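You operate a simulated robot arm through the tools that you are given. There is no shell and no other tool. Be economical: measure what you need, move in short steps, check, and stop when the job is done.

Carry out the task below with a simulated robot arm. There is one attempt and no reset: what you move stays moved.

## Task
Take the small grey brush and leave it on the drip tray under the spout. Then turn the press speed dial to 1. Then turn the pleater speed dial to 2. Then fetch the red-handled jug and set it on the shelf under the glue bench. Do these in the order given. Set down upright: red-handled jug.

The check looks at the end state, three seconds after you hand in, the way a careful person would. Anything else that was tipped, shoved, dropped, spilled or broken makes it a failure.

## Robot
A 7-joint arm with a two-finger gripper on a trunk, on a base that drives. Base frame: it is fixed to the floor where the robot stands at the start and does not move with it; the origin is under the middle of the robot, x ahead of it, y to its left, z up; the surface under the hand at the start is at about z = 84. Readings come in cm, degrees, newtons and seconds.
With the tool pointing down near the work surface it reaches from about 28 to 72 cm from the robot's upright axis, wherever it stands. Its first joint turns from -166.0 to 166.0 degrees. Places, roughly: drip tray under the spout (15x15 cm) [22, 168, 44]; pleater speed dial [310, -530, 120]; press speed dial [40, -220, 100]; red-handled jug [150, -650, 100]; shelf under the glue bench [90, -660, 40]; small grey brush (3x2x18 cm) [50, -20, 90]. Payload 2.94 kg.
Tool frame: the origin (TCP) lies between the finger pads and is the grasp point; the fingertips stand 3 cm ahead of it; z points along the fingers, y is the line along which they close. Largest opening 13.8 cm; the body of the gripper starts 10.9 cm behind the TCP.
Orientation is that of the tool frame in the base frame, as [roll, pitch, yaw] about the fixed x, y, z axes, in that order (R = Rz(yaw) Ry(pitch) Rx(roll)). With the fingers straight down and closing along the base's y, the tool's x points along the base's -x, its y along +y and its z along -z.

## Interface
- The arm moves only by the tool play_rows. Its argument "steps" is a list of rows, each an object of numbers (a shift or turn left out is 0, a gripper value left out holds the last): "tx", "ty", "tz": the shift along the tool's x, y, z in cm; "wx", "wy", "wz": the turn, a rotation vector about the tool's x, y, z in degrees; "gripper": the finger opening in cm, from 0 to 13.8. In form: [{"tx": .., "ty": .., "tz": .., "wx": .., "wy": .., "wz": .., "gripper": ..}, ...]. A call has 1 to 12 rows; each row is the pose to reach, as a shift and turn from the pose commanded when the call began, along the tool's axes at that moment. Rows are played at 5 a second. More than 5 cm and 8.6 degrees between two rows, or a gripper value outside its range, and nothing of the call is played. Where a pose cannot be reached the arm comes as near as it can. A force on the tool above 40 N (or 10 N above the force at the start of the call, whichever is more), or a blocked arm, ends the call early, and 0.2 s more pass. Each finger halts on what it meets, pressing with about 24 N; the grip force reading is that of the motor and also rises with nothing between the fingers. The clock runs only during rows and for 0.2 s after the last one: add rows that repeat a pose to give the fingers time. The reply holds the time, the measured pose of the TCP, the force on the tool along the base axes, the opening and the grip force, in the units named above and with some noise, with the torque about the TCP (base axes, N m) and any sound that the robot's microphone picked up, and new pictures: "pictures" is both (left out), scene, wrist or none.
- Cameras (640 x 400 px; columns grow to the right, rows downward): "scene" is now at [0.09, 10.01, 143.62]; the picture's right is [-0.39, -0.92, 0.00], its down [-0.51, 0.22, -0.83] and it looks along [0.77, -0.33, -0.56] (base axes); focal length 285 px, centre (320, 200). "wrist" rides on the gripper at [7.1, 1.9, -14.6] in the tool frame; the picture's right is [-0.26, 0.97, 0.00], its down [-0.85, -0.23, -0.48] and it looks along [-0.46, -0.12, 0.88] (tool axes); focal length 280 px, centre (320, 200). There is no depth. A picture from a camera that has moved, and an enlarged one, comes with that camera's place and axes in the base frame and with its lens.
- raise_lower(by): slides the trunk up (or, below 0, down) by that many cm; the arm and the scene camera ride with it, the base frame stays. It gives what a move gives, with no picture.
- roll_base(legs): drives the robot by 1 to 6 legs, each [ahead, left, turn to the left] in cm, cm and degrees, along the robot's own axes; the way and the turn of a leg run together, so that a leg with both is an arc; at most 150 cm and 180 degrees a leg. The arm and the cameras ride along, it lands a little off, and it stops where it bumps. It gives what a move gives, and a new picture of the scene camera.
- aim_head(pan, tilt): turns the head with the scene camera to pan (to the left, within 86 degrees either way) and tilt (down, from -29 to 69), counted from straight ahead of the robot. It gives what a move gives, and a new picture of the scene camera.
- inspect(camera, box): a new picture of the part [left, top, right, bottom] of that camera's present view, enlarged. It takes no simulated time.
- sign_off(): hands the job in; it is judged then, once.

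Work in short steps. Places have to be worked out from the pictures, the camera data and where the tool is seen: move nearer, look again, correct. Check each grasp and each placing, and mend what went wrong. You have 165 turns and 260 pictures in all, those below and enlarged ones among them. Open the gripper and draw the arm clear of the work before you hand the job in, unless the task says otherwise; then end with one line.

The tools are called by a JSON object that holds its "fn" and its "kwargs". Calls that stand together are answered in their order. play_rows: Moves the arm, as the interface text tells. Its arguments: {"type":"object","properties":{"steps":{"type":"array"},"pictures":{"type":"string","enum":["both","scene","wrist","none"]}},"required":["steps"]} The other tools are called the same way: raise_lower (by) slides the trunk up or down; roll_base (legs) drives the base; aim_head (pan, tilt) turns the head that bears the scene camera; inspect (camera, box) takes an enlarged picture of a part of a camera's view; sign_off () hands the job in.

At the start:

```text
clock: 0.0
tcp_pos: [41.57, -4.23, 107.07]
ee_rot: [-180.0, 0.1, -180.0]
force: [-1.2, 0.0, -0.4]
torque: [0.02, -0.01, 0.04]
width: 13.78
grasp_force: 0.0
trunk travel left (down, up): [-27.5, 17.9]
robot x, y, heading: [0.25, -0.12, 0.1]
head pan, tilt: [-23.0, 33.7]
```

scene: 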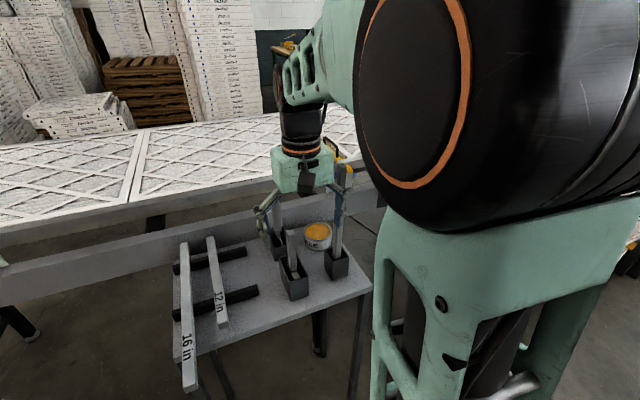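
wrist: 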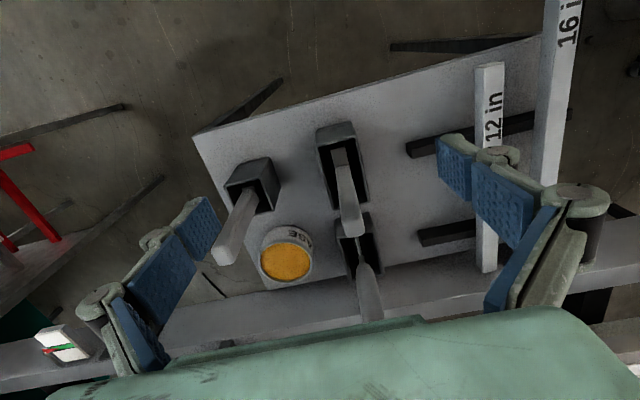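

The pictures show a small table with three upright brush-like things in holders and a pot. I enlarge both views to tell them apart.

{"fn": "inspect", "kwargs": {"camera": "scene", "box": [220, 140, 380, 310]}}

{"fn": "inspect", "kwargs": {"camera": "wrist", "box": [180, 100, 420, 330]}}

```text
2.35 times, centred on (300, 225) of scene
camera zoom: at [0.09, 10.01, 143.62], right [-0.39, -0.92, 0.0], down [-0.51, 0.22, -0.83], along [0.77, -0.33, -0.56], focal length 670 px, centre (367, 141)
```

zoom: 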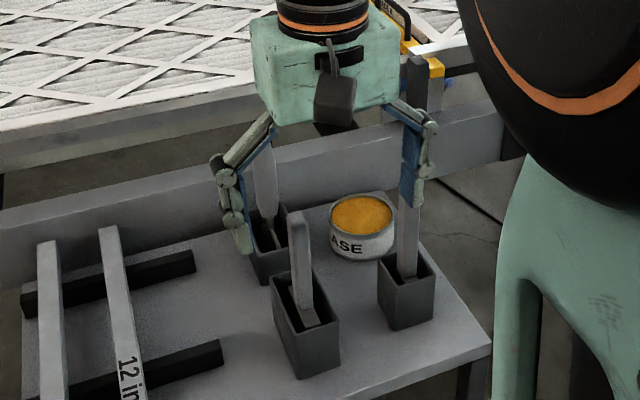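

```text
1.74 times, centred on (300, 215) of wrist
camera zoom: at [34.48, -2.31, 121.52], right [0.26, 0.97, 0.0], down [0.85, -0.23, 0.48], along [0.46, -0.12, -0.88], focal length 488 px, centre (355, 174)
```

zoom: 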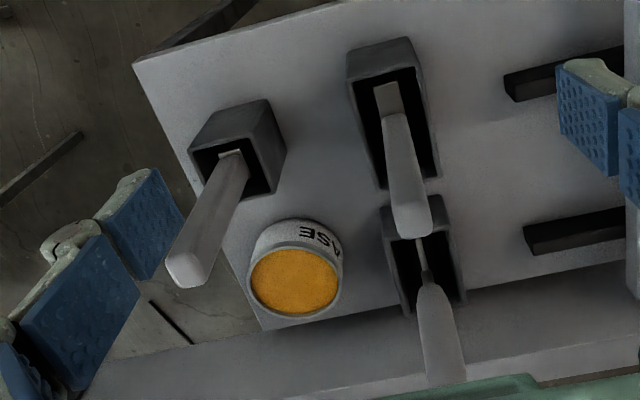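

I need a clear look at the three handles, so I raise the hand and back off a little.

{"fn": "play_rows", "kwargs": {"steps": [{"tz": -4, "tx": 2}, {"tz": -8, "tx": 5}, {"tz": -12, "tx": 8}, {"tz": -12, "tx": 8}]}}

{"fn": "inspect", "kwargs": {"camera": "wrist", "box": [200, 140, 440, 290]}}

{"fn": "inspect", "kwargs": {"camera": "scene", "box": [220, 160, 380, 310]}}

```text
clock: 1.0
tcp_pos: [33.76, -4.16, 118.4]
ee_rot: [-179.9, -1.0, -180.0]
force: [-0.5, 0.7, 0.7]
torque: [0.05, 0.01, -0.02]
width: 13.8
grasp_force: 0.1
trunk travel left (down, up): [-27.5, 17.9]
robot x, y, heading: [-0.2, -0.02, -0.1]
head pan, tilt: [-23.0, 33.7]
camera scene: at [-0.42, 8.99, 143.6], right [-0.51, -0.86, 0.0], down [-0.48, 0.28, -0.83], along [0.72, -0.42, -0.56], focal length 285 px, centre (320, 200)
camera wrist: at [26.88, -2.25, 133.08], right [0.26, 0.97, -0.01], down [0.86, -0.23, 0.46], along [0.44, -0.13, -0.89], focal length 280 px, centre (320, 200)
```

scene: 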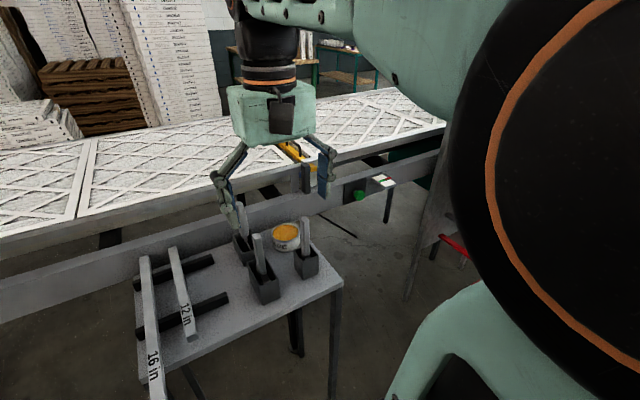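
wrist: 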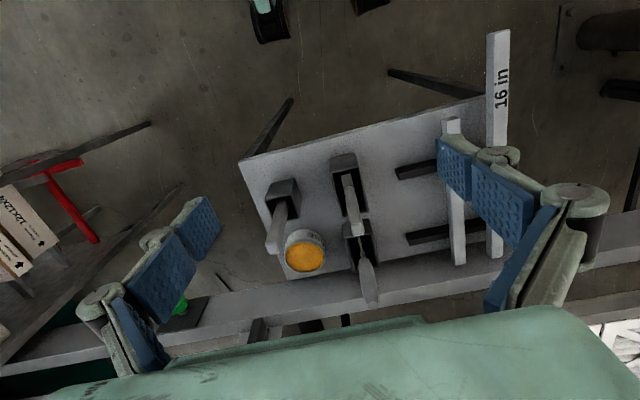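

```text
2.67 times, centred on (320, 215) of wrist
camera zoom: at [26.88, -2.25, 133.08], right [0.26, 0.97, -0.01], down [0.86, -0.23, 0.46], along [0.44, -0.13, -0.89], focal length 748 px, centre (320, 160)
```

zoom: 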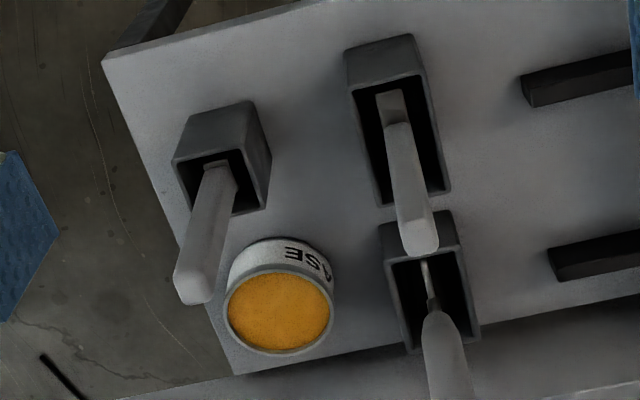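

```text
2.67 times, centred on (300, 235) of scene
camera zoom: at [-0.42, 8.99, 143.6], right [-0.51, -0.86, 0.0], down [-0.48, 0.28, -0.83], along [0.72, -0.42, -0.56], focal length 759 px, centre (373, 107)
```

zoom: 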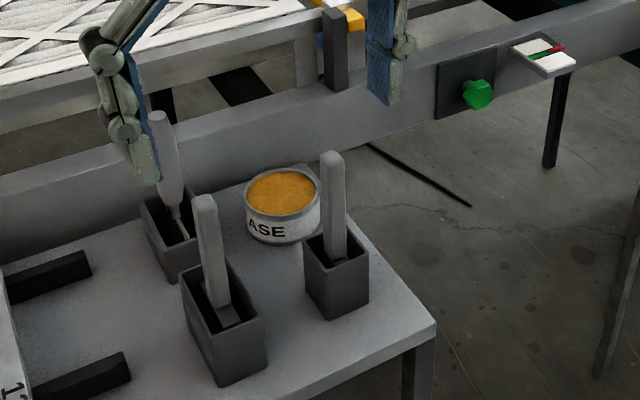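

The right-hand box (about x 46, y -14) holds the brush that best fits the hint: small box, narrow ferrule. Before choosing the grasp I look left at the drip tray and what stands around it.

{"fn": "aim_head", "kwargs": {"pan": 82, "tilt": 30}}

{"fn": "inspect", "kwargs": {"camera": "scene", "box": [200, 100, 440, 300]}}

```text
clock: 2.8
tcp_pos: [33.49, -4.17, 118.78]
ee_rot: [180.0, -0.4, -179.9]
force: [-0.2, -0.5, 0.0]
torque: [-0.05, -0.04, 0.01]
width: 13.79
grasp_force: 0.1
trunk travel left (down, up): [-27.5, 17.9]
robot x, y, heading: [-0.26, 0.42, 0.0]
head pan, tilt: [82.0, 30.0]
camera scene: at [-0.48, 8.72, 143.93], right [-0.53, -0.85, 0.0], down [-0.45, 0.28, -0.85], along [0.72, -0.45, -0.53], focal length 285 px, centre (320, 200)
```

scene: 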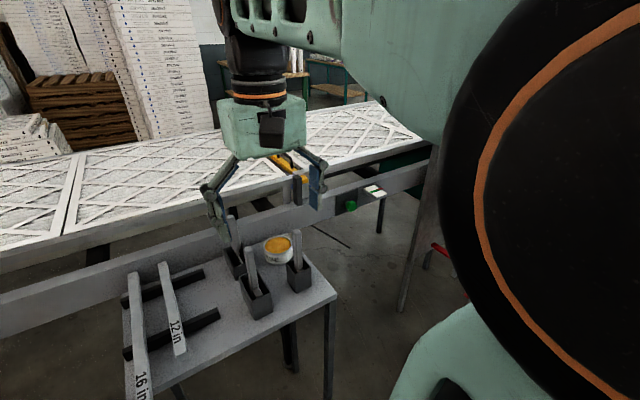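

```text
2.00 times, centred on (320, 200) of scene
camera zoom: at [-0.48, 8.72, 143.93], right [-0.53, -0.85, 0.0], down [-0.45, 0.28, -0.85], along [0.72, -0.45, -0.53], focal length 569 px, centre (320, 200)
```

zoom: 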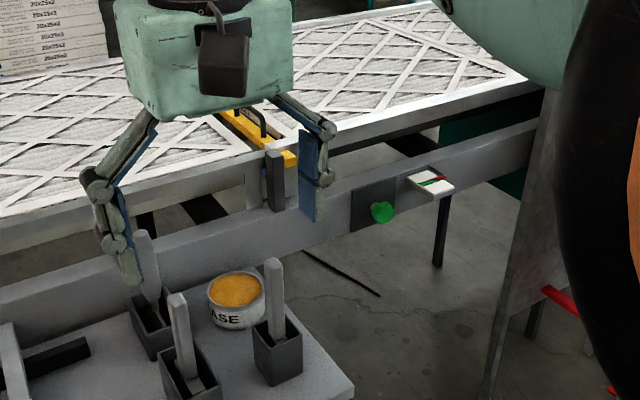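

The head seems to be blocked by the arm's link (the camera did not turn). I bring the hand back forward and try again.

{"fn": "play_rows", "kwargs": {"steps": [{"tx": -4}, {"tx": -8}, {"tx": -12, "tz": -2}, {"tx": -12, "tz": -2}], "pictures": "none"}}

{"fn": "aim_head", "kwargs": {"pan": 80, "tilt": 30}}

```text
clock: 3.8
tcp_pos: [45.43, -4.19, 121.08]
ee_rot: [-180.0, 0.0, -180.0]
force: [0.6, 0.6, 0.1]
torque: [0.03, -0.01, 0.0]
width: 13.8
grasp_force: 0.0
trunk travel left (down, up): [-27.5, 17.9]
robot x, y, heading: [0.14, 0.03, -0.2]
head pan, tilt: [82.0, 30.0]
```

```text
clock: 4.4
tcp_pos: [45.46, -4.2, 121.04]
ee_rot: [180.0, 0.0, 179.9]
force: [-1.0, 0.3, -1.3]
torque: [-0.02, 0.0, -0.01]
width: 13.79
grasp_force: 0.1
trunk travel left (down, up): [-27.5, 17.9]
robot x, y, heading: [0.02, 0.42, -0.2]
head pan, tilt: [80.0, 30.0]
camera scene: at [-6.51, 22.39, 144.2], right [0.98, -0.17, 0.0], down [-0.09, -0.49, -0.87], along [0.15, 0.85, -0.5], focal length 285 px, centre (320, 200)
```

scene: 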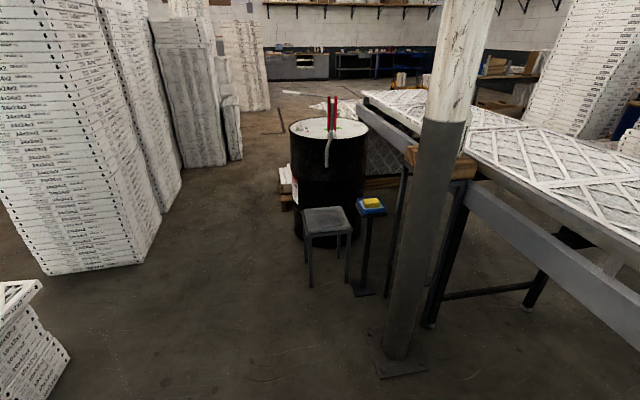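

The head now turns. I see a drum with a red-lever pump and a spout, and a stool under it; I enlarge that.

{"fn": "inspect", "kwargs": {"camera": "scene", "box": [260, 85, 420, 300]}}

```text
1.86 times, centred on (340, 192) of scene
camera zoom: at [-6.51, 22.39, 144.2], right [0.98, -0.17, 0.0], down [-0.09, -0.49, -0.87], along [0.15, 0.85, -0.5], focal length 530 px, centre (283, 214)
```

zoom: 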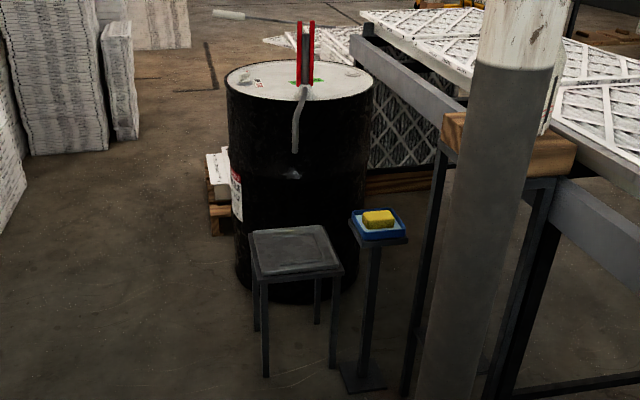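

The tray is the stool top near (23, 168, 44), with the spout about 28 cm above its rear side. I will grip the brush with the tool level so that it lies flat once the tool points down; for that I back the robot off 25 cm.

{"fn": "roll_base", "kwargs": {"legs": [[-25, 0, 0]]}}

{"fn": "play_rows", "kwargs": {"steps": [{"tx": -1, "ty": -0.8, "tz": 1.2, "wy": -7.5}, {"tx": -2, "ty": -1.6, "tz": 2.4, "wy": -15}, {"tx": -3, "ty": -2.4, "tz": 3.6, "wy": -22.5}, {"tx": -4, "ty": -3.2, "tz": 4.8, "wy": -30}, {"tx": -5, "ty": -4, "tz": 6, "wy": -37.5}, {"tx": -6, "ty": -4.8, "tz": 7.2, "wy": -45}, {"tx": -7, "ty": -5.6, "tz": 8.4, "wy": -52.5}, {"tx": -8, "ty": -6.4, "tz": 9.6, "wy": -60}, {"tx": -9, "ty": -7.2, "tz": 10.8, "wy": -67.5}, {"tx": -10, "ty": -8, "tz": 12, "wy": -75}, {"tx": -11, "ty": -8.8, "tz": 13.2, "wy": -82.5}, {"tx": -12, "ty": -9.6, "tz": 14.4, "wy": -90}]}}

```text
clock: 6.2
tcp_pos: [20.59, -4.17, 121.04]
ee_rot: [-180.0, 0.1, 179.9]
force: [0.1, -0.2, 0.4]
torque: [-0.01, -0.01, 0.0]
width: 13.8
grasp_force: 0.1
trunk travel left (down, up): [-27.5, 17.9]
robot x, y, heading: [-24.53, -0.21, 0.2]
head pan, tilt: [80.0, 30.0]
camera scene: at [-31.21, 22.37, 144.2], right [0.98, -0.17, 0.0], down [-0.09, -0.49, -0.87], along [0.15, 0.85, -0.5], focal length 285 px, centre (320, 200)
```

scene: 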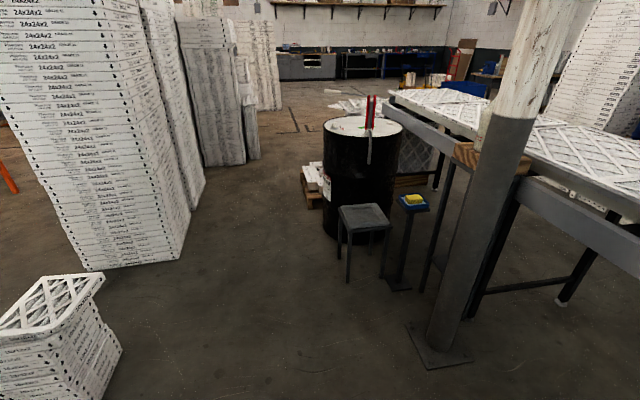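

```text
clock: 8.8
tcp_pos: [32.8, -13.85, 106.5]
ee_rot: [64.4, 89.8, 64.4]
force: [-0.8, 0.4, -0.6]
torque: [-0.01, 0.02, -0.03]
width: 13.76
grasp_force: 0.1
out of reach, approached as far as the arm can: row 8
trunk travel left (down, up): [-27.5, 17.9]
robot x, y, heading: [-24.66, -0.18, -0.0]
head pan, tilt: [80.0, 30.0]
camera scene: at [-31.19, 22.37, 144.21], right [0.98, -0.17, 0.0], down [-0.09, -0.49, -0.87], along [0.15, 0.85, -0.5], focal length 285 px, centre (320, 200)
camera wrist: at [18.29, -11.88, 99.43], right [0.0, 0.96, 0.26], down [-0.48, -0.23, 0.85], along [0.88, -0.12, 0.46], focal length 280 px, centre (320, 200)
```

scene: 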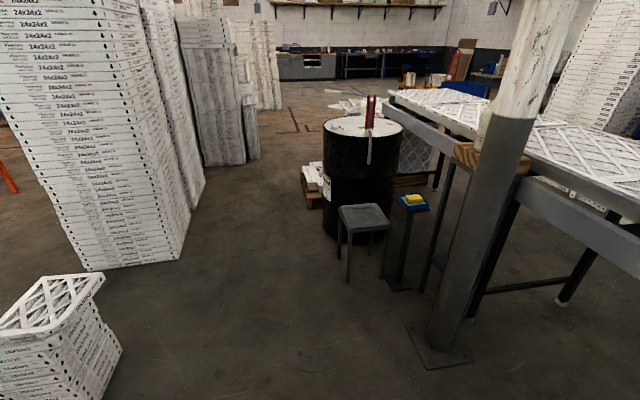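
wrist: 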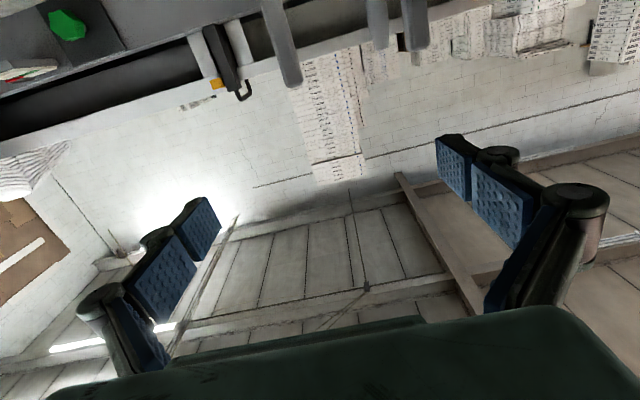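

The tool is level at z 106 pointing along +x. I turn the head back to watch the brush, and enlarge the wrist view of the handle.

{"fn": "aim_head", "kwargs": {"pan": -12, "tilt": 28}}

{"fn": "inspect", "kwargs": {"camera": "wrist", "box": [200, 0, 460, 160]}}

```text
clock: 10.5
tcp_pos: [32.71, -13.81, 106.62]
ee_rot: [179.2, 89.8, 179.3]
force: [-0.5, -0.8, 0.3]
torque: [-0.01, 0.0, 0.02]
width: 13.8
grasp_force: 0.0
trunk travel left (down, up): [-27.5, 17.9]
robot x, y, heading: [-24.44, -0.08, 0.1]
head pan, tilt: [-12.0, 28.0]
camera scene: at [-23.83, 11.58, 144.52], right [-0.21, -0.98, 0.0], down [-0.46, 0.1, -0.88], along [0.86, -0.18, -0.47], focal length 285 px, centre (320, 200)
```

scene: 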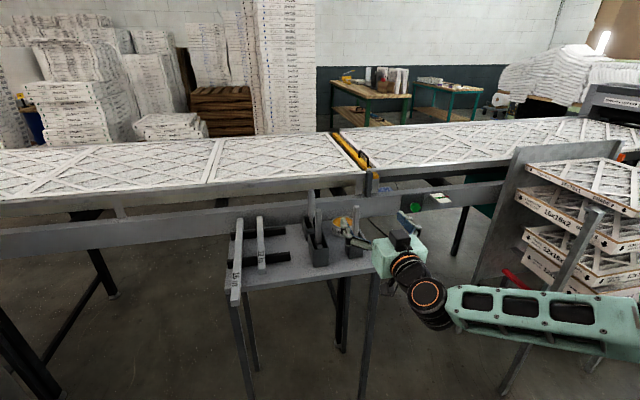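

```text
2.46 times, centred on (330, 80) of wrist
camera zoom: at [18.28, -11.9, 99.51], right [0.0, 0.97, 0.26], down [-0.47, -0.23, 0.85], along [0.88, -0.12, 0.46], focal length 690 px, centre (295, 495)
```

zoom: 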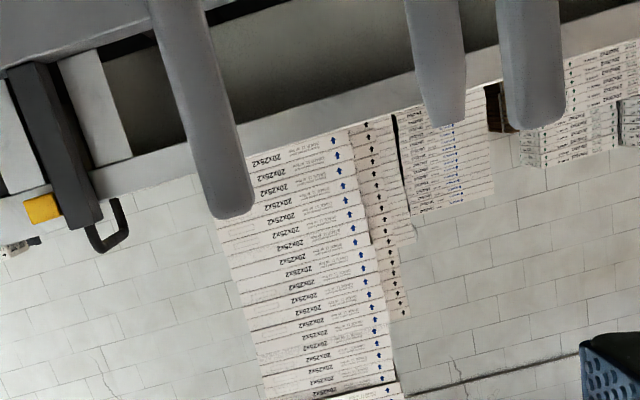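

I enlarge the scene view around the gripper and brush to fix the height and depth.

{"fn": "inspect", "kwargs": {"camera": "scene", "box": [280, 180, 440, 290]}}

```text
3.64 times, centred on (360, 235) of scene
camera zoom: at [-23.83, 11.58, 144.52], right [-0.21, -0.98, 0.0], down [-0.46, 0.1, -0.88], along [0.86, -0.18, -0.47], focal length 1035 px, centre (174, 73)
```

zoom: 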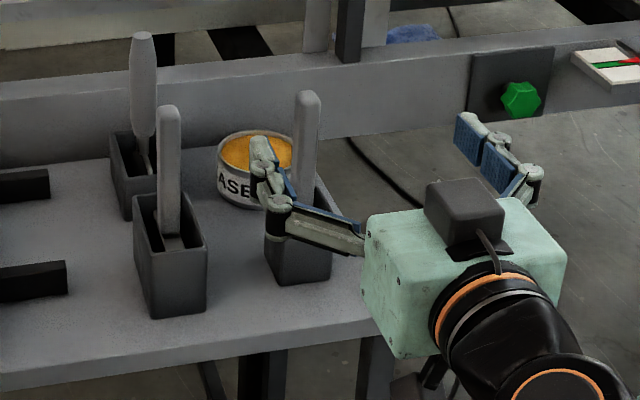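

The handle top is near (47.8, -15, 102). I line up at y -15, z 98 with the fingers partly closed, then check before advancing.

{"fn": "play_rows", "kwargs": {"steps": [{"tx": 3, "ty": -0.5, "gripper": 9}, {"tx": 6, "ty": -1, "gripper": 9}, {"tx": 8.6, "ty": -1.2, "gripper": 9}, {"tx": 8.6, "ty": -1.2, "tz": 4}, {"tx": 8.6, "ty": -1.2, "tz": 8}, {"tx": 8.6, "ty": -1.2, "tz": 8}]}}

{"fn": "inspect", "kwargs": {"camera": "scene", "box": [280, 180, 440, 290]}}

```text
clock: 11.9
tcp_pos: [40.71, -15.02, 97.91]
ee_rot: [155.7, 90.0, 155.6]
force: [0.7, 0.3, -0.3]
torque: [0.01, -0.02, -0.01]
width: 9.02
grasp_force: 0.1
trunk travel left (down, up): [-27.5, 17.9]
robot x, y, heading: [-24.63, 0.03, -0.2]
head pan, tilt: [-12.0, 28.0]
camera scene: at [-23.81, 11.58, 144.52], right [-0.21, -0.98, 0.0], down [-0.46, 0.1, -0.88], along [0.86, -0.18, -0.47], focal length 285 px, centre (320, 200)
camera wrist: at [26.23, -13.09, 90.78], right [0.0, 0.96, 0.26], down [-0.48, -0.23, 0.85], along [0.88, -0.12, 0.46], focal length 280 px, centre (320, 200)
```

scene: 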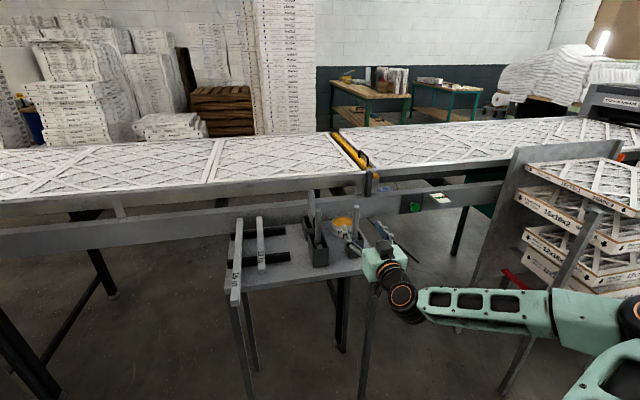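
wrist: 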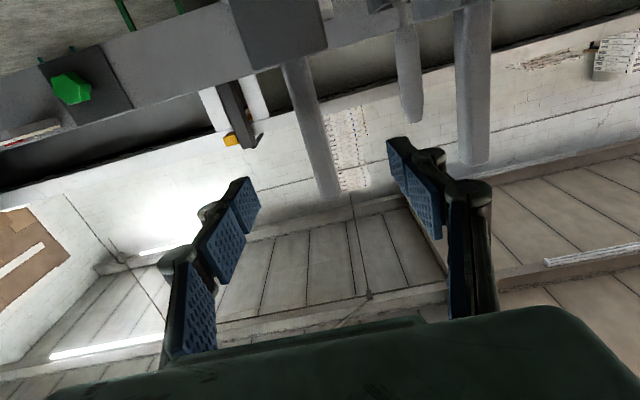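

```text
3.64 times, centred on (360, 235) of scene
camera zoom: at [-23.81, 11.58, 144.52], right [-0.21, -0.98, 0.0], down [-0.46, 0.1, -0.88], along [0.86, -0.18, -0.47], focal length 1035 px, centre (174, 73)
```

zoom: 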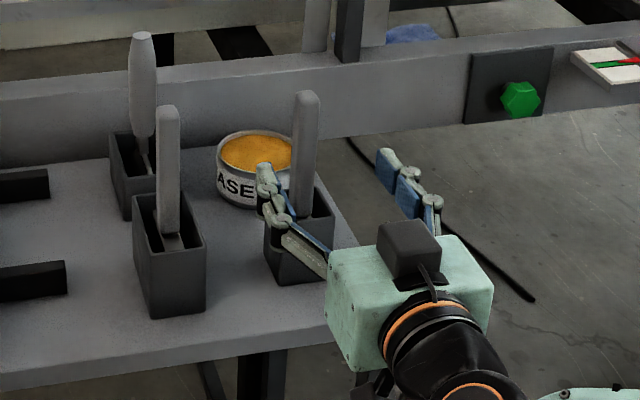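

The handle lies between the pads at y about -15.2. I advance 7 cm and close.

{"fn": "play_rows", "kwargs": {"steps": [{"tz": 3.5, "ty": -0.2, "gripper": 9}, {"tz": 7, "ty": -0.3, "gripper": 9}, {"tz": 7, "ty": -0.3, "gripper": 9}, {"tz": 7, "ty": -0.3, "gripper": 0}, {"tz": 7, "ty": -0.3, "gripper": 0}, {"tz": 7, "ty": -0.3, "gripper": 0}, {"tz": 7, "ty": -0.3, "gripper": 0}, {"tz": 7, "ty": -0.3, "gripper": 0}]}}

{"fn": "inspect", "kwargs": {"camera": "scene", "box": [280, 180, 440, 290]}}

```text
clock: 13.7
tcp_pos: [47.77, -15.29, 97.81]
ee_rot: [-23.3, 90.0, -23.3]
force: [-0.5, 1.0, -0.4]
torque: [0.06, 0.01, -0.02]
width: 1.65
grasp_force: 23.8
trunk travel left (down, up): [-27.5, 17.9]
robot x, y, heading: [-24.92, -0.14, -0.0]
head pan, tilt: [-12.0, 28.0]
camera scene: at [-23.83, 11.58, 144.52], right [-0.21, -0.98, 0.0], down [-0.46, 0.1, -0.88], along [0.86, -0.18, -0.47], focal length 285 px, centre (320, 200)
camera wrist: at [33.16, -13.39, 90.77], right [0.0, 0.96, 0.26], down [-0.48, -0.23, 0.85], along [0.88, -0.12, 0.46], focal length 280 px, centre (320, 200)
```

scene: 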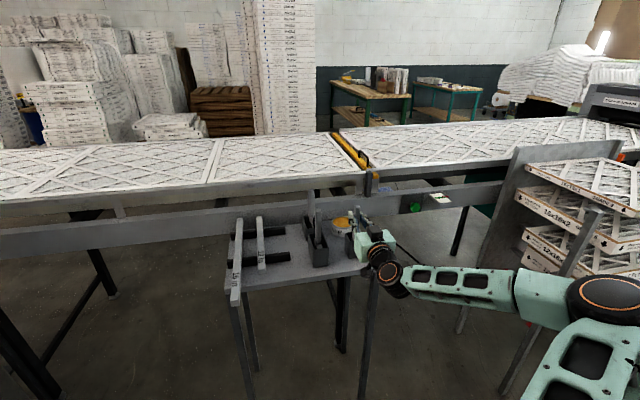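
wrist: 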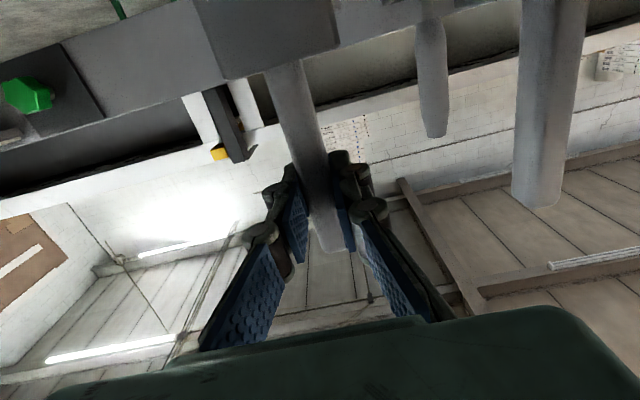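

```text
3.64 times, centred on (360, 235) of scene
camera zoom: at [-23.83, 11.58, 144.52], right [-0.21, -0.98, 0.0], down [-0.46, 0.1, -0.88], along [0.86, -0.18, -0.47], focal length 1035 px, centre (174, 73)
```

zoom: 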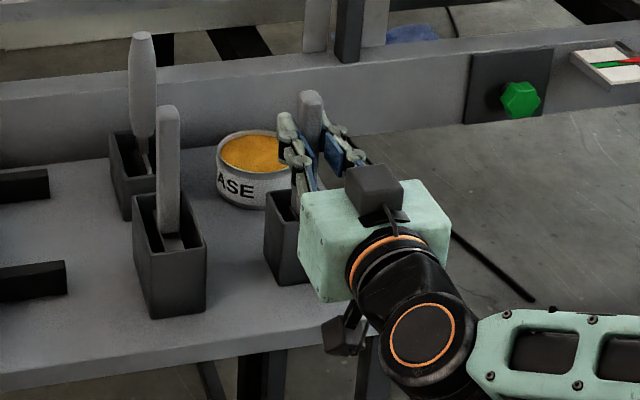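

The fingers stopped at 1.65 cm with full grip force: the handle is held. I lift straight up 14 cm and check that the box stays.

{"fn": "play_rows", "kwargs": {"steps": [{"tx": -1.5}, {"tx": -4}, {"tx": -7}, {"tx": -10}, {"tx": -13}, {"tx": -15}, {"tx": -15}]}}

{"fn": "inspect", "kwargs": {"camera": "scene", "box": [280, 140, 440, 290]}}

```text
clock: 15.3
tcp_pos: [47.9, -15.21, 112.94]
ee_rot: [-29.9, 90.0, -29.7]
force: [-0.3, 0.7, -0.6]
torque: [-0.02, 0.03, -0.02]
width: 1.63
grasp_force: 23.7
trunk travel left (down, up): [-27.5, 17.9]
robot x, y, heading: [-24.26, -0.02, -0.2]
head pan, tilt: [-12.0, 28.0]
camera scene: at [-23.83, 11.58, 144.52], right [-0.21, -0.98, 0.0], down [-0.46, 0.1, -0.88], along [0.86, -0.18, -0.47], focal length 285 px, centre (320, 200)
camera wrist: at [33.32, -13.34, 105.89], right [0.0, 0.96, 0.26], down [-0.48, -0.23, 0.85], along [0.88, -0.12, 0.46], focal length 280 px, centre (320, 200)
```

scene: 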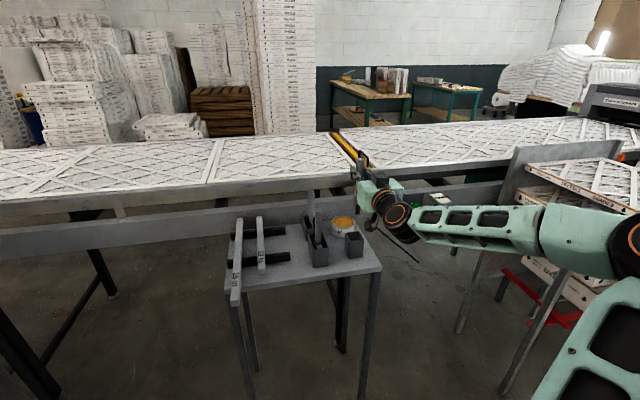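
wrist: 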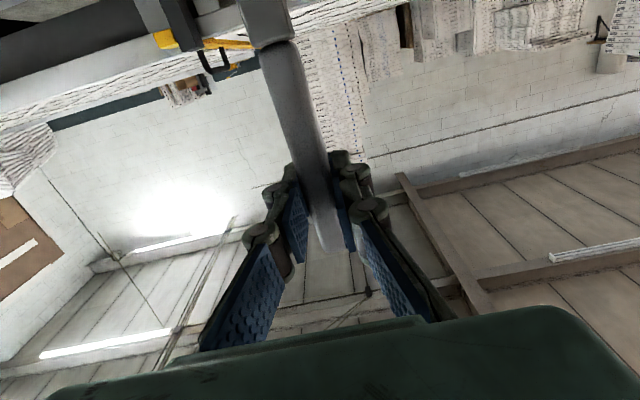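

```text
2.67 times, centred on (360, 215) of scene
camera zoom: at [-23.83, 11.58, 144.52], right [-0.21, -0.98, 0.0], down [-0.46, 0.1, -0.88], along [0.86, -0.18, -0.47], focal length 759 px, centre (213, 160)
```

zoom: 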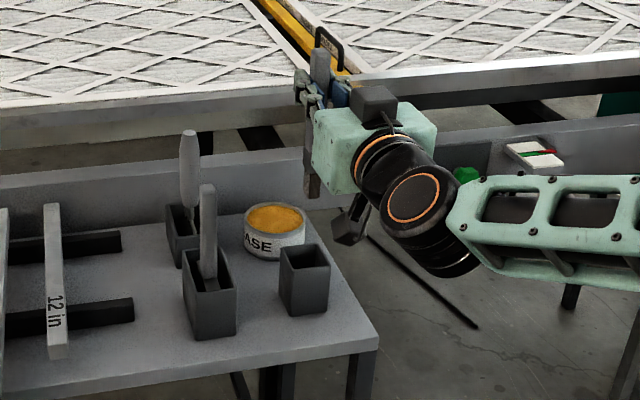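

The brush is free and the other things stayed put. I back away, then slide left past the column (near x 43, y 97) keeping clear, ending level with the tray.

{"fn": "roll_base", "kwargs": {"legs": [[-30, 0, 0], [0, 83, 0], [0, 80, 0]]}}

{"fn": "aim_head", "kwargs": {"pan": 0, "tilt": 40}}

```text
clock: 31.7
tcp_pos: [18.22, 148.48, 112.98]
ee_rot: [154.1, 89.9, 154.0]
force: [0.5, -0.7, -0.6]
torque: [0.03, -0.01, 0.03]
width: 1.65
grasp_force: 24.1
trunk travel left (down, up): [-27.5, 17.9]
robot x, y, heading: [-54.2, 163.88, -0.3]
head pan, tilt: [-12.0, 28.0]
camera scene: at [-53.45, 175.62, 144.52], right [-0.21, -0.98, 0.0], down [-0.46, 0.1, -0.88], along [0.86, -0.19, -0.47], focal length 285 px, centre (320, 200)
```

scene: 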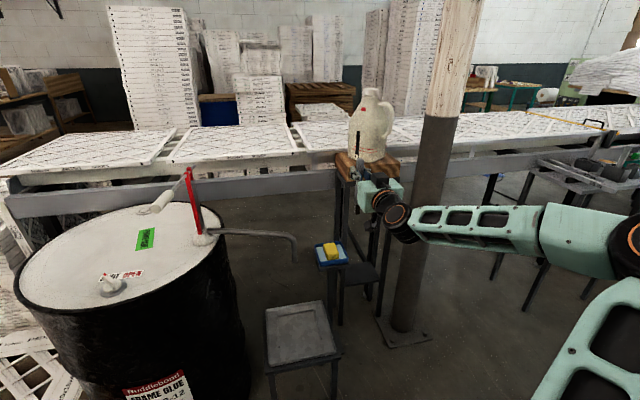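

```text
clock: 32.5
tcp_pos: [18.06, 148.63, 113.18]
ee_rot: [160.7, 89.9, 160.4]
force: [0.1, -0.1, -0.5]
torque: [0.02, 0.01, -0.01]
width: 1.66
grasp_force: 23.0
trunk travel left (down, up): [-27.5, 17.9]
robot x, y, heading: [-54.54, 164.37, -0.3]
head pan, tilt: [0.0, 40.0]
camera scene: at [-53.86, 177.51, 142.67], right [0.0, -1.0, 0.0], down [-0.64, 0.0, -0.77], along [0.77, 0.0, -0.64], focal length 285 px, centre (320, 200)
```

scene: 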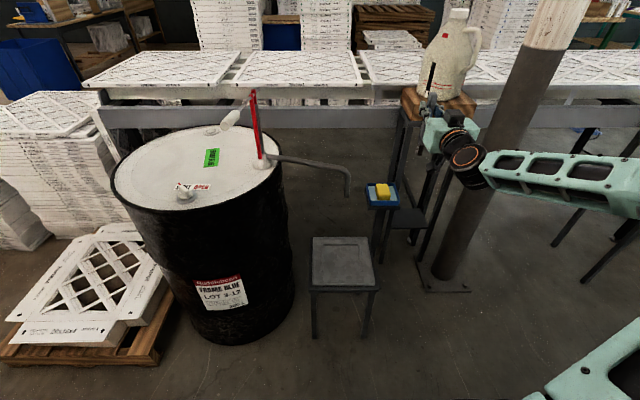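

The tray spans roughly x 10–38, y 155–181, with the spout tip near (22, 168, 82). I will lay the brush along x at y about 158.5, so I now turn the tool down while shifting the hand.

{"fn": "play_rows", "kwargs": {"steps": [{"tz": -0.7, "ty": 0.8, "wy": 7.5}, {"tz": -1.4, "ty": 1.6, "wy": 15}, {"tz": -2.1, "ty": 2.4, "wy": 22.5}, {"tz": -2.8, "ty": 3.2, "wy": 30}, {"tz": -3.5, "ty": 4, "wy": 37.5}, {"tz": -4.2, "ty": 4.8, "wy": 45}, {"tz": -4.9, "ty": 5.6, "wy": 52.5}, {"tz": -5.6, "ty": 6.4, "wy": 60}, {"tz": -6.3, "ty": 7.2, "wy": 67.5}, {"tz": -7, "ty": 8, "wy": 75}, {"tz": -7.7, "ty": 8.8, "wy": 82.5}, {"tz": -8.4, "ty": 9.6, "wy": 90}]}}

{"fn": "roll_base", "kwargs": {"legs": [[16, 0, 0.3]]}}

```text
clock: 35.1
tcp_pos: [9.71, 158.12, 112.96]
ee_rot: [-180.0, -0.3, 179.8]
force: [-0.3, -0.4, -0.5]
torque: [-0.02, -0.03, 0.04]
width: 1.6
grasp_force: 24.2
trunk travel left (down, up): [-27.5, 17.9]
robot x, y, heading: [-53.97, 164.43, -0.4]
head pan, tilt: [0.0, 40.0]
camera scene: at [-53.81, 177.57, 142.66], right [0.0, -1.0, 0.0], down [-0.64, 0.0, -0.77], along [0.77, 0.0, -0.64], focal length 285 px, centre (320, 200)
camera wrist: at [2.72, 160.14, 127.48], right [0.26, 0.96, 0.0], down [0.85, -0.23, 0.47], along [0.46, -0.13, -0.88], focal length 280 px, centre (320, 200)
```

scene: 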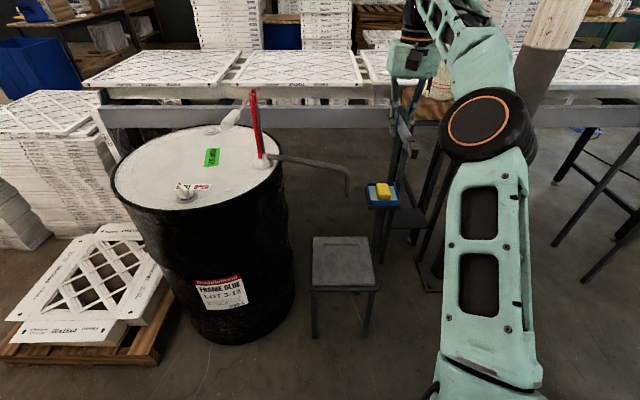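
wrist: 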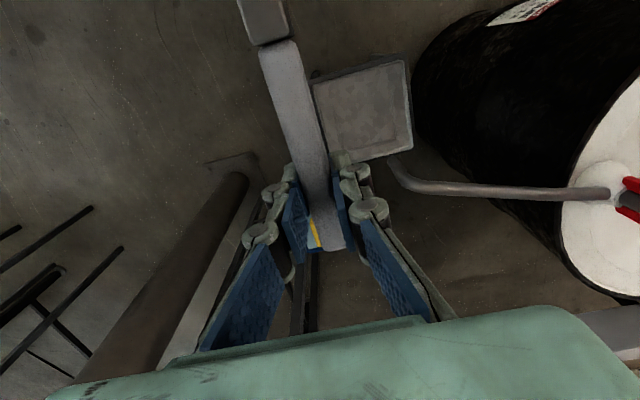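

```text
clock: 36.5
tcp_pos: [25.79, 158.34, 113.0]
ee_rot: [179.9, 0.1, -180.0]
force: [0.0, 1.2, -0.8]
torque: [-0.02, -0.04, 0.05]
width: 1.64
grasp_force: 23.9
trunk travel left (down, up): [-27.5, 17.9]
robot x, y, heading: [-38.23, 164.25, -0.3]
head pan, tilt: [0.0, 40.0]
camera scene: at [-37.83, 177.5, 142.67], right [0.0, -1.0, 0.0], down [-0.64, 0.0, -0.77], along [0.77, 0.0, -0.64], focal length 285 px, centre (320, 200)
```

scene: 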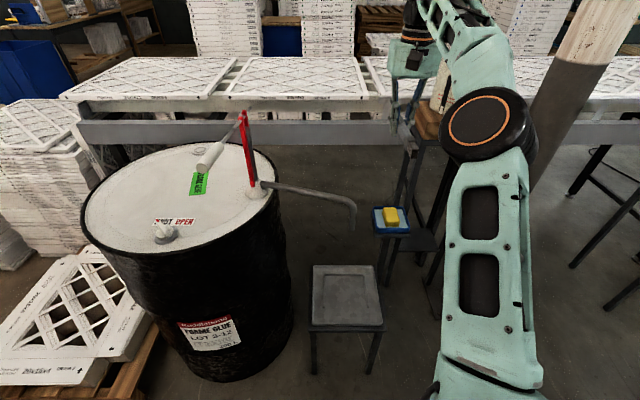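

Spout tip works out at (22, 167, 84). I roll 4 cm on so that the wrist passes well beside it, then lower the trunk.

{"fn": "roll_base", "kwargs": {"legs": [[3.5, -0.5, 0]]}}

{"fn": "raise_lower", "kwargs": {"by": -27}}

{"fn": "play_rows", "kwargs": {"steps": [{"tz": 4}, {"tz": 8}, {"tz": 12}, {"tz": 16}, {"tz": 16}]}}

```text
clock: 37.4
tcp_pos: [29.27, 157.92, 112.98]
ee_rot: [180.0, 0.0, 180.0]
force: [-0.1, 0.2, -0.5]
torque: [0.02, -0.01, 0.02]
width: 1.64
grasp_force: 24.9
trunk travel left (down, up): [-27.5, 17.9]
robot x, y, heading: [-35.0, 163.75, 0.1]
head pan, tilt: [0.0, 40.0]
camera scene: at [-34.33, 177.0, 142.67], right [0.0, -1.0, 0.0], down [-0.64, 0.0, -0.77], along [0.77, 0.0, -0.64], focal length 285 px, centre (320, 200)
```

scene: 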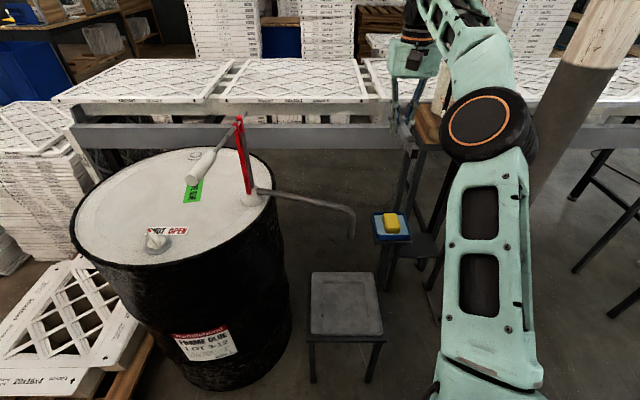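

```text
clock: 40.1
tcp_pos: [29.32, 157.86, 86.01]
ee_rot: [-180.0, 0.0, 179.9]
force: [-0.5, -1.1, -0.7]
torque: [-0.04, -0.01, 0.03]
width: 1.64
grasp_force: 24.3
trunk travel left (down, up): [-0.5, 44.9]
robot x, y, heading: [-34.72, 163.14, -0.0]
head pan, tilt: [0.0, 40.0]
```

```text
clock: 41.3
tcp_pos: [29.24, 157.84, 70.01]
ee_rot: [179.9, -0.1, 180.0]
force: [0.3, 0.1, -0.9]
torque: [0.03, -0.01, -0.03]
width: 1.64
grasp_force: 24.6
trunk travel left (down, up): [-0.5, 44.9]
robot x, y, heading: [-34.84, 163.89, -0.0]
head pan, tilt: [0.0, 40.0]
camera scene: at [-34.37, 177.0, 115.67], right [0.0, -1.0, 0.0], down [-0.64, 0.0, -0.77], along [0.77, 0.0, -0.64], focal length 285 px, centre (320, 200)
camera wrist: at [22.17, 159.68, 84.48], right [0.26, 0.97, 0.0], down [0.85, -0.23, 0.48], along [0.46, -0.12, -0.88], focal length 280 px, centre (320, 200)
```

scene: 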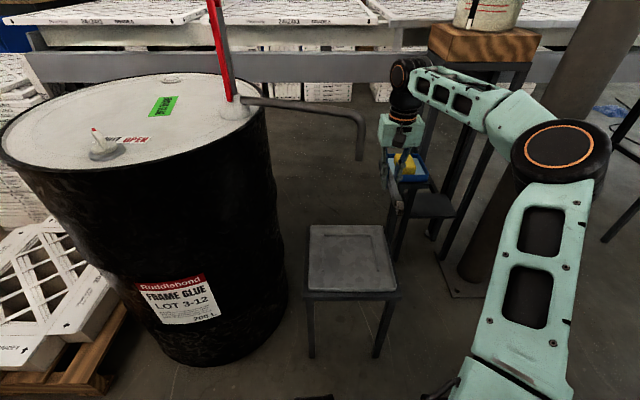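
wrist: 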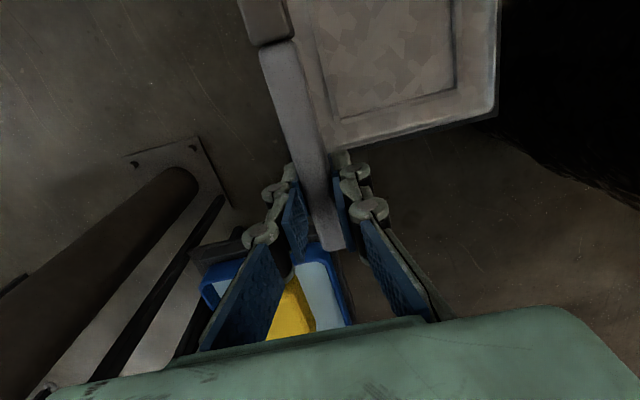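

The tray edge lies at about y 155, close beneath the brush, so I shift 2.7 cm toward the middle and lower further.

{"fn": "play_rows", "kwargs": {"steps": [{"tz": 4, "ty": 1.5, "tx": 0.5}, {"tz": 8, "ty": 2.7, "tx": 0.5}, {"tz": 12, "ty": 2.7, "tx": 0.5}, {"tz": 16, "ty": 2.7, "tx": 0.5}, {"tz": 19, "ty": 2.7, "tx": 0.5}, {"tz": 19, "ty": 2.7, "tx": 0.5}]}}

{"fn": "inspect", "kwargs": {"camera": "scene", "box": [290, 150, 450, 310]}}

```text
clock: 42.7
tcp_pos: [28.76, 160.44, 51.15]
ee_rot: [-180.0, -0.1, -180.0]
force: [-0.1, -0.4, -0.8]
torque: [-0.01, 0.01, -0.01]
width: 1.61
grasp_force: 24.2
trunk travel left (down, up): [-0.5, 44.9]
robot x, y, heading: [-34.77, 163.47, -0.1]
head pan, tilt: [0.0, 40.0]
camera scene: at [-34.37, 177.0, 115.67], right [0.0, -1.0, 0.0], down [-0.64, 0.0, -0.77], along [0.77, 0.0, -0.64], focal length 285 px, centre (320, 200)
camera wrist: at [21.74, 162.44, 65.63], right [0.26, 0.97, 0.0], down [0.85, -0.23, 0.48], along [0.46, -0.12, -0.88], focal length 280 px, centre (320, 200)
```

scene: 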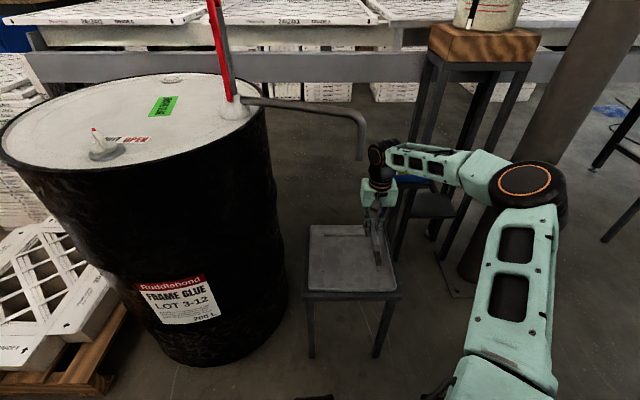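
wrist: 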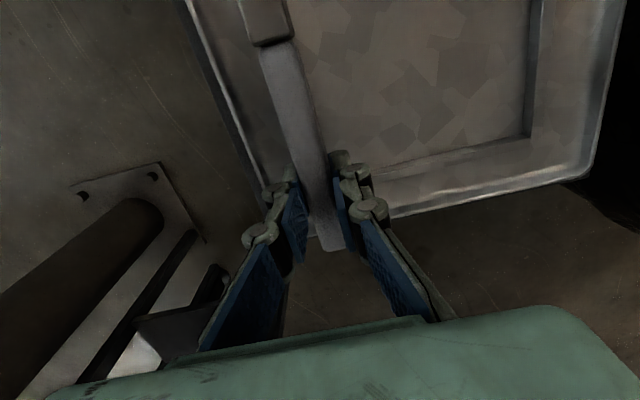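

```text
2.50 times, centred on (370, 230) of scene
camera zoom: at [-34.37, 177.0, 115.67], right [0.0, -1.0, 0.0], down [-0.64, 0.0, -0.77], along [0.77, 0.0, -0.64], focal length 712 px, centre (195, 125)
```

zoom: 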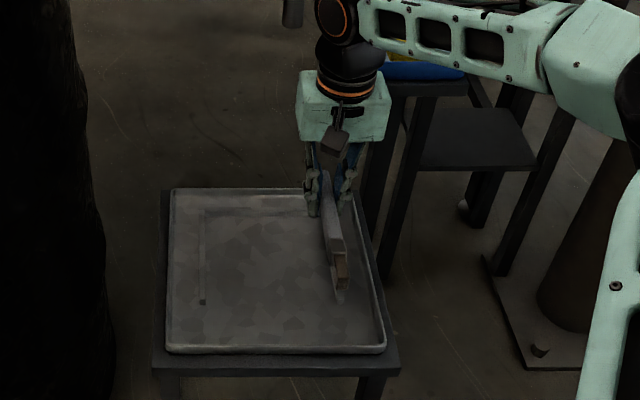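

The brush hangs over the tray, clear of its rim. I lower until the fingertips are just above the tray floor.

{"fn": "play_rows", "kwargs": {"steps": [{"tz": 1.5, "tx": 0.8}, {"tz": 2.5, "tx": 0.8}, {"tz": 3.2, "tx": 0.8}, {"tz": 3.8, "tx": 0.8}, {"tz": 3.8, "tx": 0.8}]}}

{"fn": "inspect", "kwargs": {"camera": "scene", "box": [290, 150, 450, 310]}}

```text
clock: 43.6
tcp_pos: [28.09, 160.53, 48.41]
ee_rot: [-179.8, 0.3, -180.0]
force: [-6.1, -0.3, 21.2]
torque: [-0.24, 0.27, -0.09]
width: 1.62
grasp_force: 23.5
trunk travel left (down, up): [-0.5, 44.9]
robot x, y, heading: [-34.85, 163.47, -0.0]
head pan, tilt: [0.0, 40.0]
stopped in row 4: the force on the tool passed its limit at 47 N (the readings are from after the stop); the commanded pose is now the measured one
camera scene: at [-34.61, 177.01, 115.69], right [0.0, -1.0, 0.0], down [-0.64, 0.0, -0.77], along [0.77, 0.0, -0.64], focal length 285 px, centre (320, 200)
camera wrist: at [20.9, 162.51, 62.92], right [0.26, 0.96, 0.0], down [0.85, -0.23, 0.48], along [0.46, -0.13, -0.88], focal length 280 px, centre (320, 200)
```

scene: 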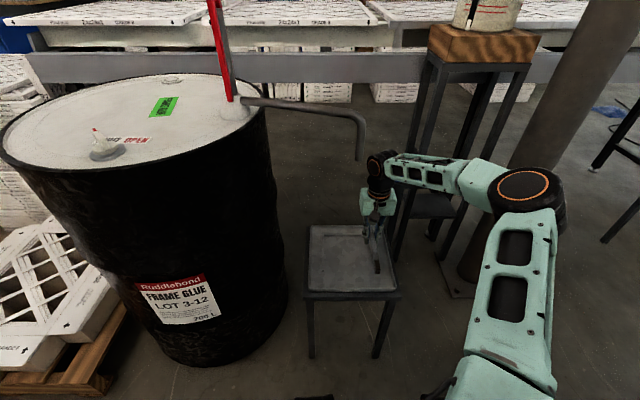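
wrist: 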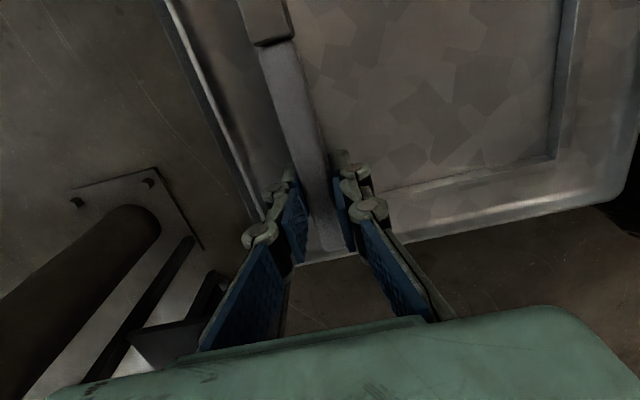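

```text
2.50 times, centred on (370, 230) of scene
camera zoom: at [-34.61, 177.01, 115.69], right [0.0, -1.0, 0.0], down [-0.64, 0.0, -0.77], along [0.77, 0.0, -0.64], focal length 712 px, centre (195, 125)
```

zoom: 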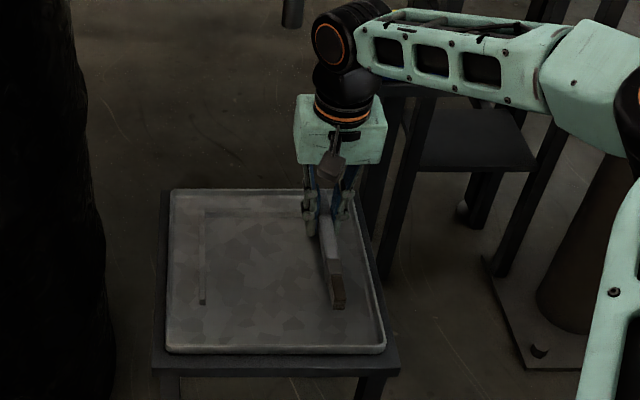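

Fingertips touched the tray at TCP z 48.4. I rise 0.3 cm and open gently to 4.5 cm.

{"fn": "play_rows", "kwargs": {"steps": [{"tz": -0.3}, {"tz": -0.3, "gripper": 2.5}, {"tz": -0.3, "gripper": 3.5}, {"tz": -0.3, "gripper": 4.5}, {"tz": -0.3, "gripper": 4.5}, {"tz": -0.3, "gripper": 4.5}]}}

{"fn": "inspect", "kwargs": {"camera": "scene", "box": [290, 150, 450, 310]}}

```text
clock: 45.0
tcp_pos: [28.01, 160.42, 48.23]
ee_rot: [180.0, 0.1, 179.9]
force: [0.3, 0.6, 0.1]
torque: [-0.02, -0.02, 0.02]
width: 4.51
grasp_force: 0.1
trunk travel left (down, up): [-0.5, 44.9]
robot x, y, heading: [-34.89, 163.51, 0.1]
head pan, tilt: [0.0, 40.0]
camera scene: at [-34.39, 177.0, 115.67], right [0.0, -1.0, 0.0], down [-0.64, 0.0, -0.77], along [0.77, 0.0, -0.64], focal length 285 px, centre (320, 200)
camera wrist: at [20.95, 162.46, 62.82], right [0.26, 0.96, 0.0], down [0.85, -0.23, 0.48], along [0.46, -0.13, -0.88], focal length 280 px, centre (320, 200)
```

scene: 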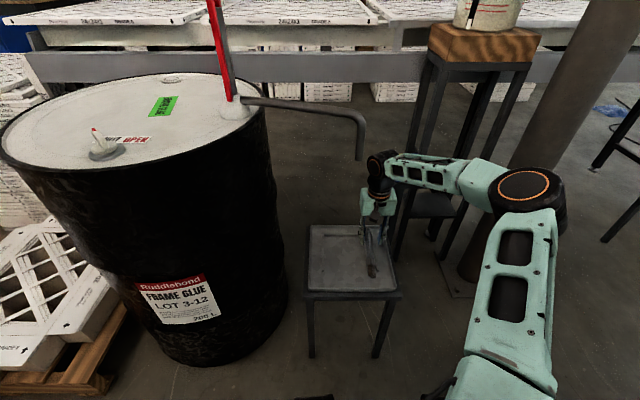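
wrist: 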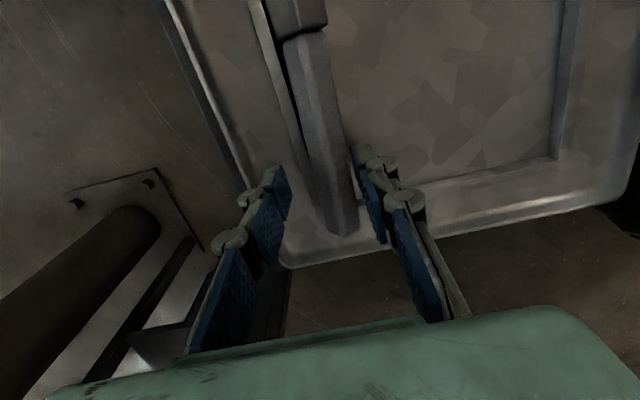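

```text
2.50 times, centred on (370, 230) of scene
camera zoom: at [-34.39, 177.0, 115.67], right [0.0, -1.0, 0.0], down [-0.64, 0.0, -0.77], along [0.77, 0.0, -0.64], focal length 712 px, centre (195, 125)
```

zoom: 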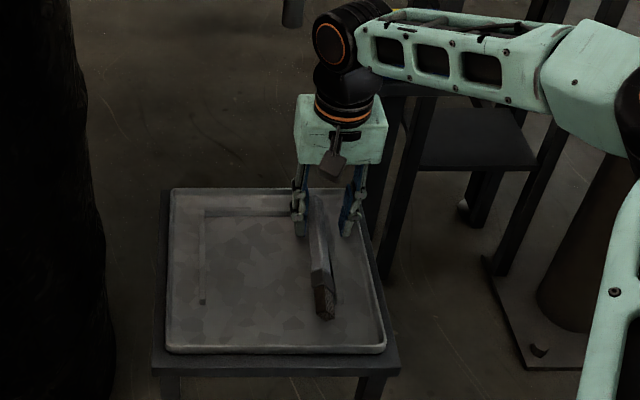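

The brush lies flat, but on the tray's outer ledge near its right side; the recessed part is 15x15 in the middle. I regrip nearer the handle end (staying clear of the spout) and shift it inward.

{"fn": "play_rows", "kwargs": {"steps": [{"tx": -2.2, "gripper": 4.5}, {"tx": -2.2, "tz": 0.1, "gripper": 0}, {"tx": -2.2, "tz": 0.1, "gripper": 0}, {"tx": -2.2, "tz": 0.1, "gripper": 0}, {"tx": -2.2, "tz": 0.1, "gripper": 0}, {"tx": -2.2, "tz": -1.5, "gripper": 0}, {"tx": -2.2, "tz": -1.5, "ty": 2}, {"tx": -2.2, "tz": -1.5, "ty": 4.3}, {"tx": -2.2, "tz": -1.5, "ty": 4.3}]}}

{"fn": "inspect", "kwargs": {"camera": "scene", "box": [290, 120, 450, 310]}}

```text
clock: 47.0
tcp_pos: [30.31, 164.93, 49.83]
ee_rot: [180.0, 0.2, -180.0]
force: [-0.3, 0.2, -0.9]
torque: [-0.03, -0.01, 0.01]
width: 1.66
grasp_force: 23.8
trunk travel left (down, up): [-0.5, 44.9]
robot x, y, heading: [-34.51, 163.52, 0.1]
head pan, tilt: [0.0, 40.0]
camera scene: at [-34.39, 177.0, 115.67], right [0.0, -1.0, 0.0], down [-0.64, 0.0, -0.77], along [0.77, 0.0, -0.64], focal length 285 px, centre (320, 200)
camera wrist: at [23.19, 166.77, 64.34], right [0.26, 0.96, 0.0], down [0.85, -0.23, 0.48], along [0.46, -0.13, -0.88], focal length 280 px, centre (320, 200)
```

scene: 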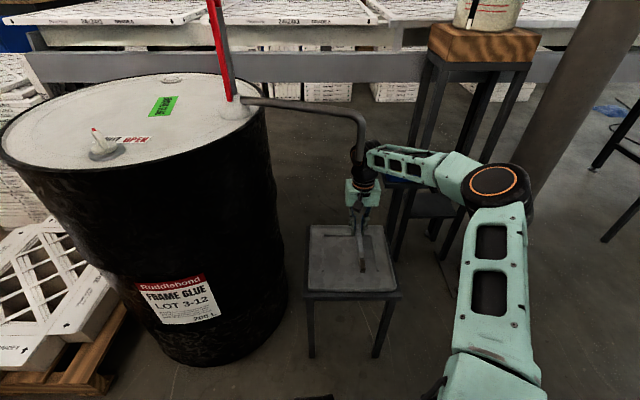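
wrist: 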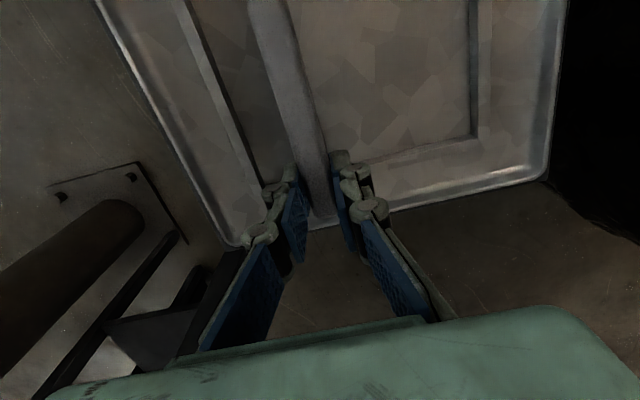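

```text
2.11 times, centred on (370, 215) of scene
camera zoom: at [-34.39, 177.0, 115.67], right [0.0, -1.0, 0.0], down [-0.64, 0.0, -0.77], along [0.77, 0.0, -0.64], focal length 599 px, centre (215, 168)
```

zoom: 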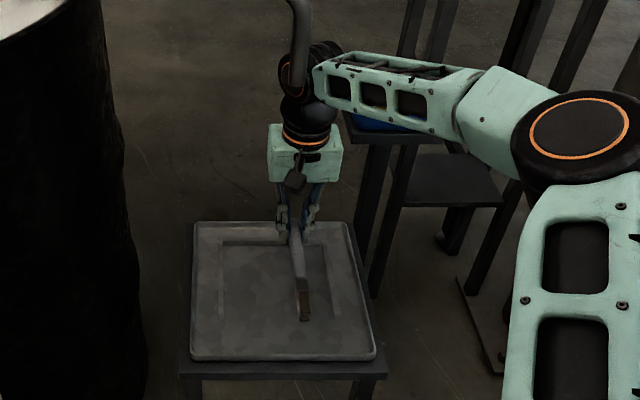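

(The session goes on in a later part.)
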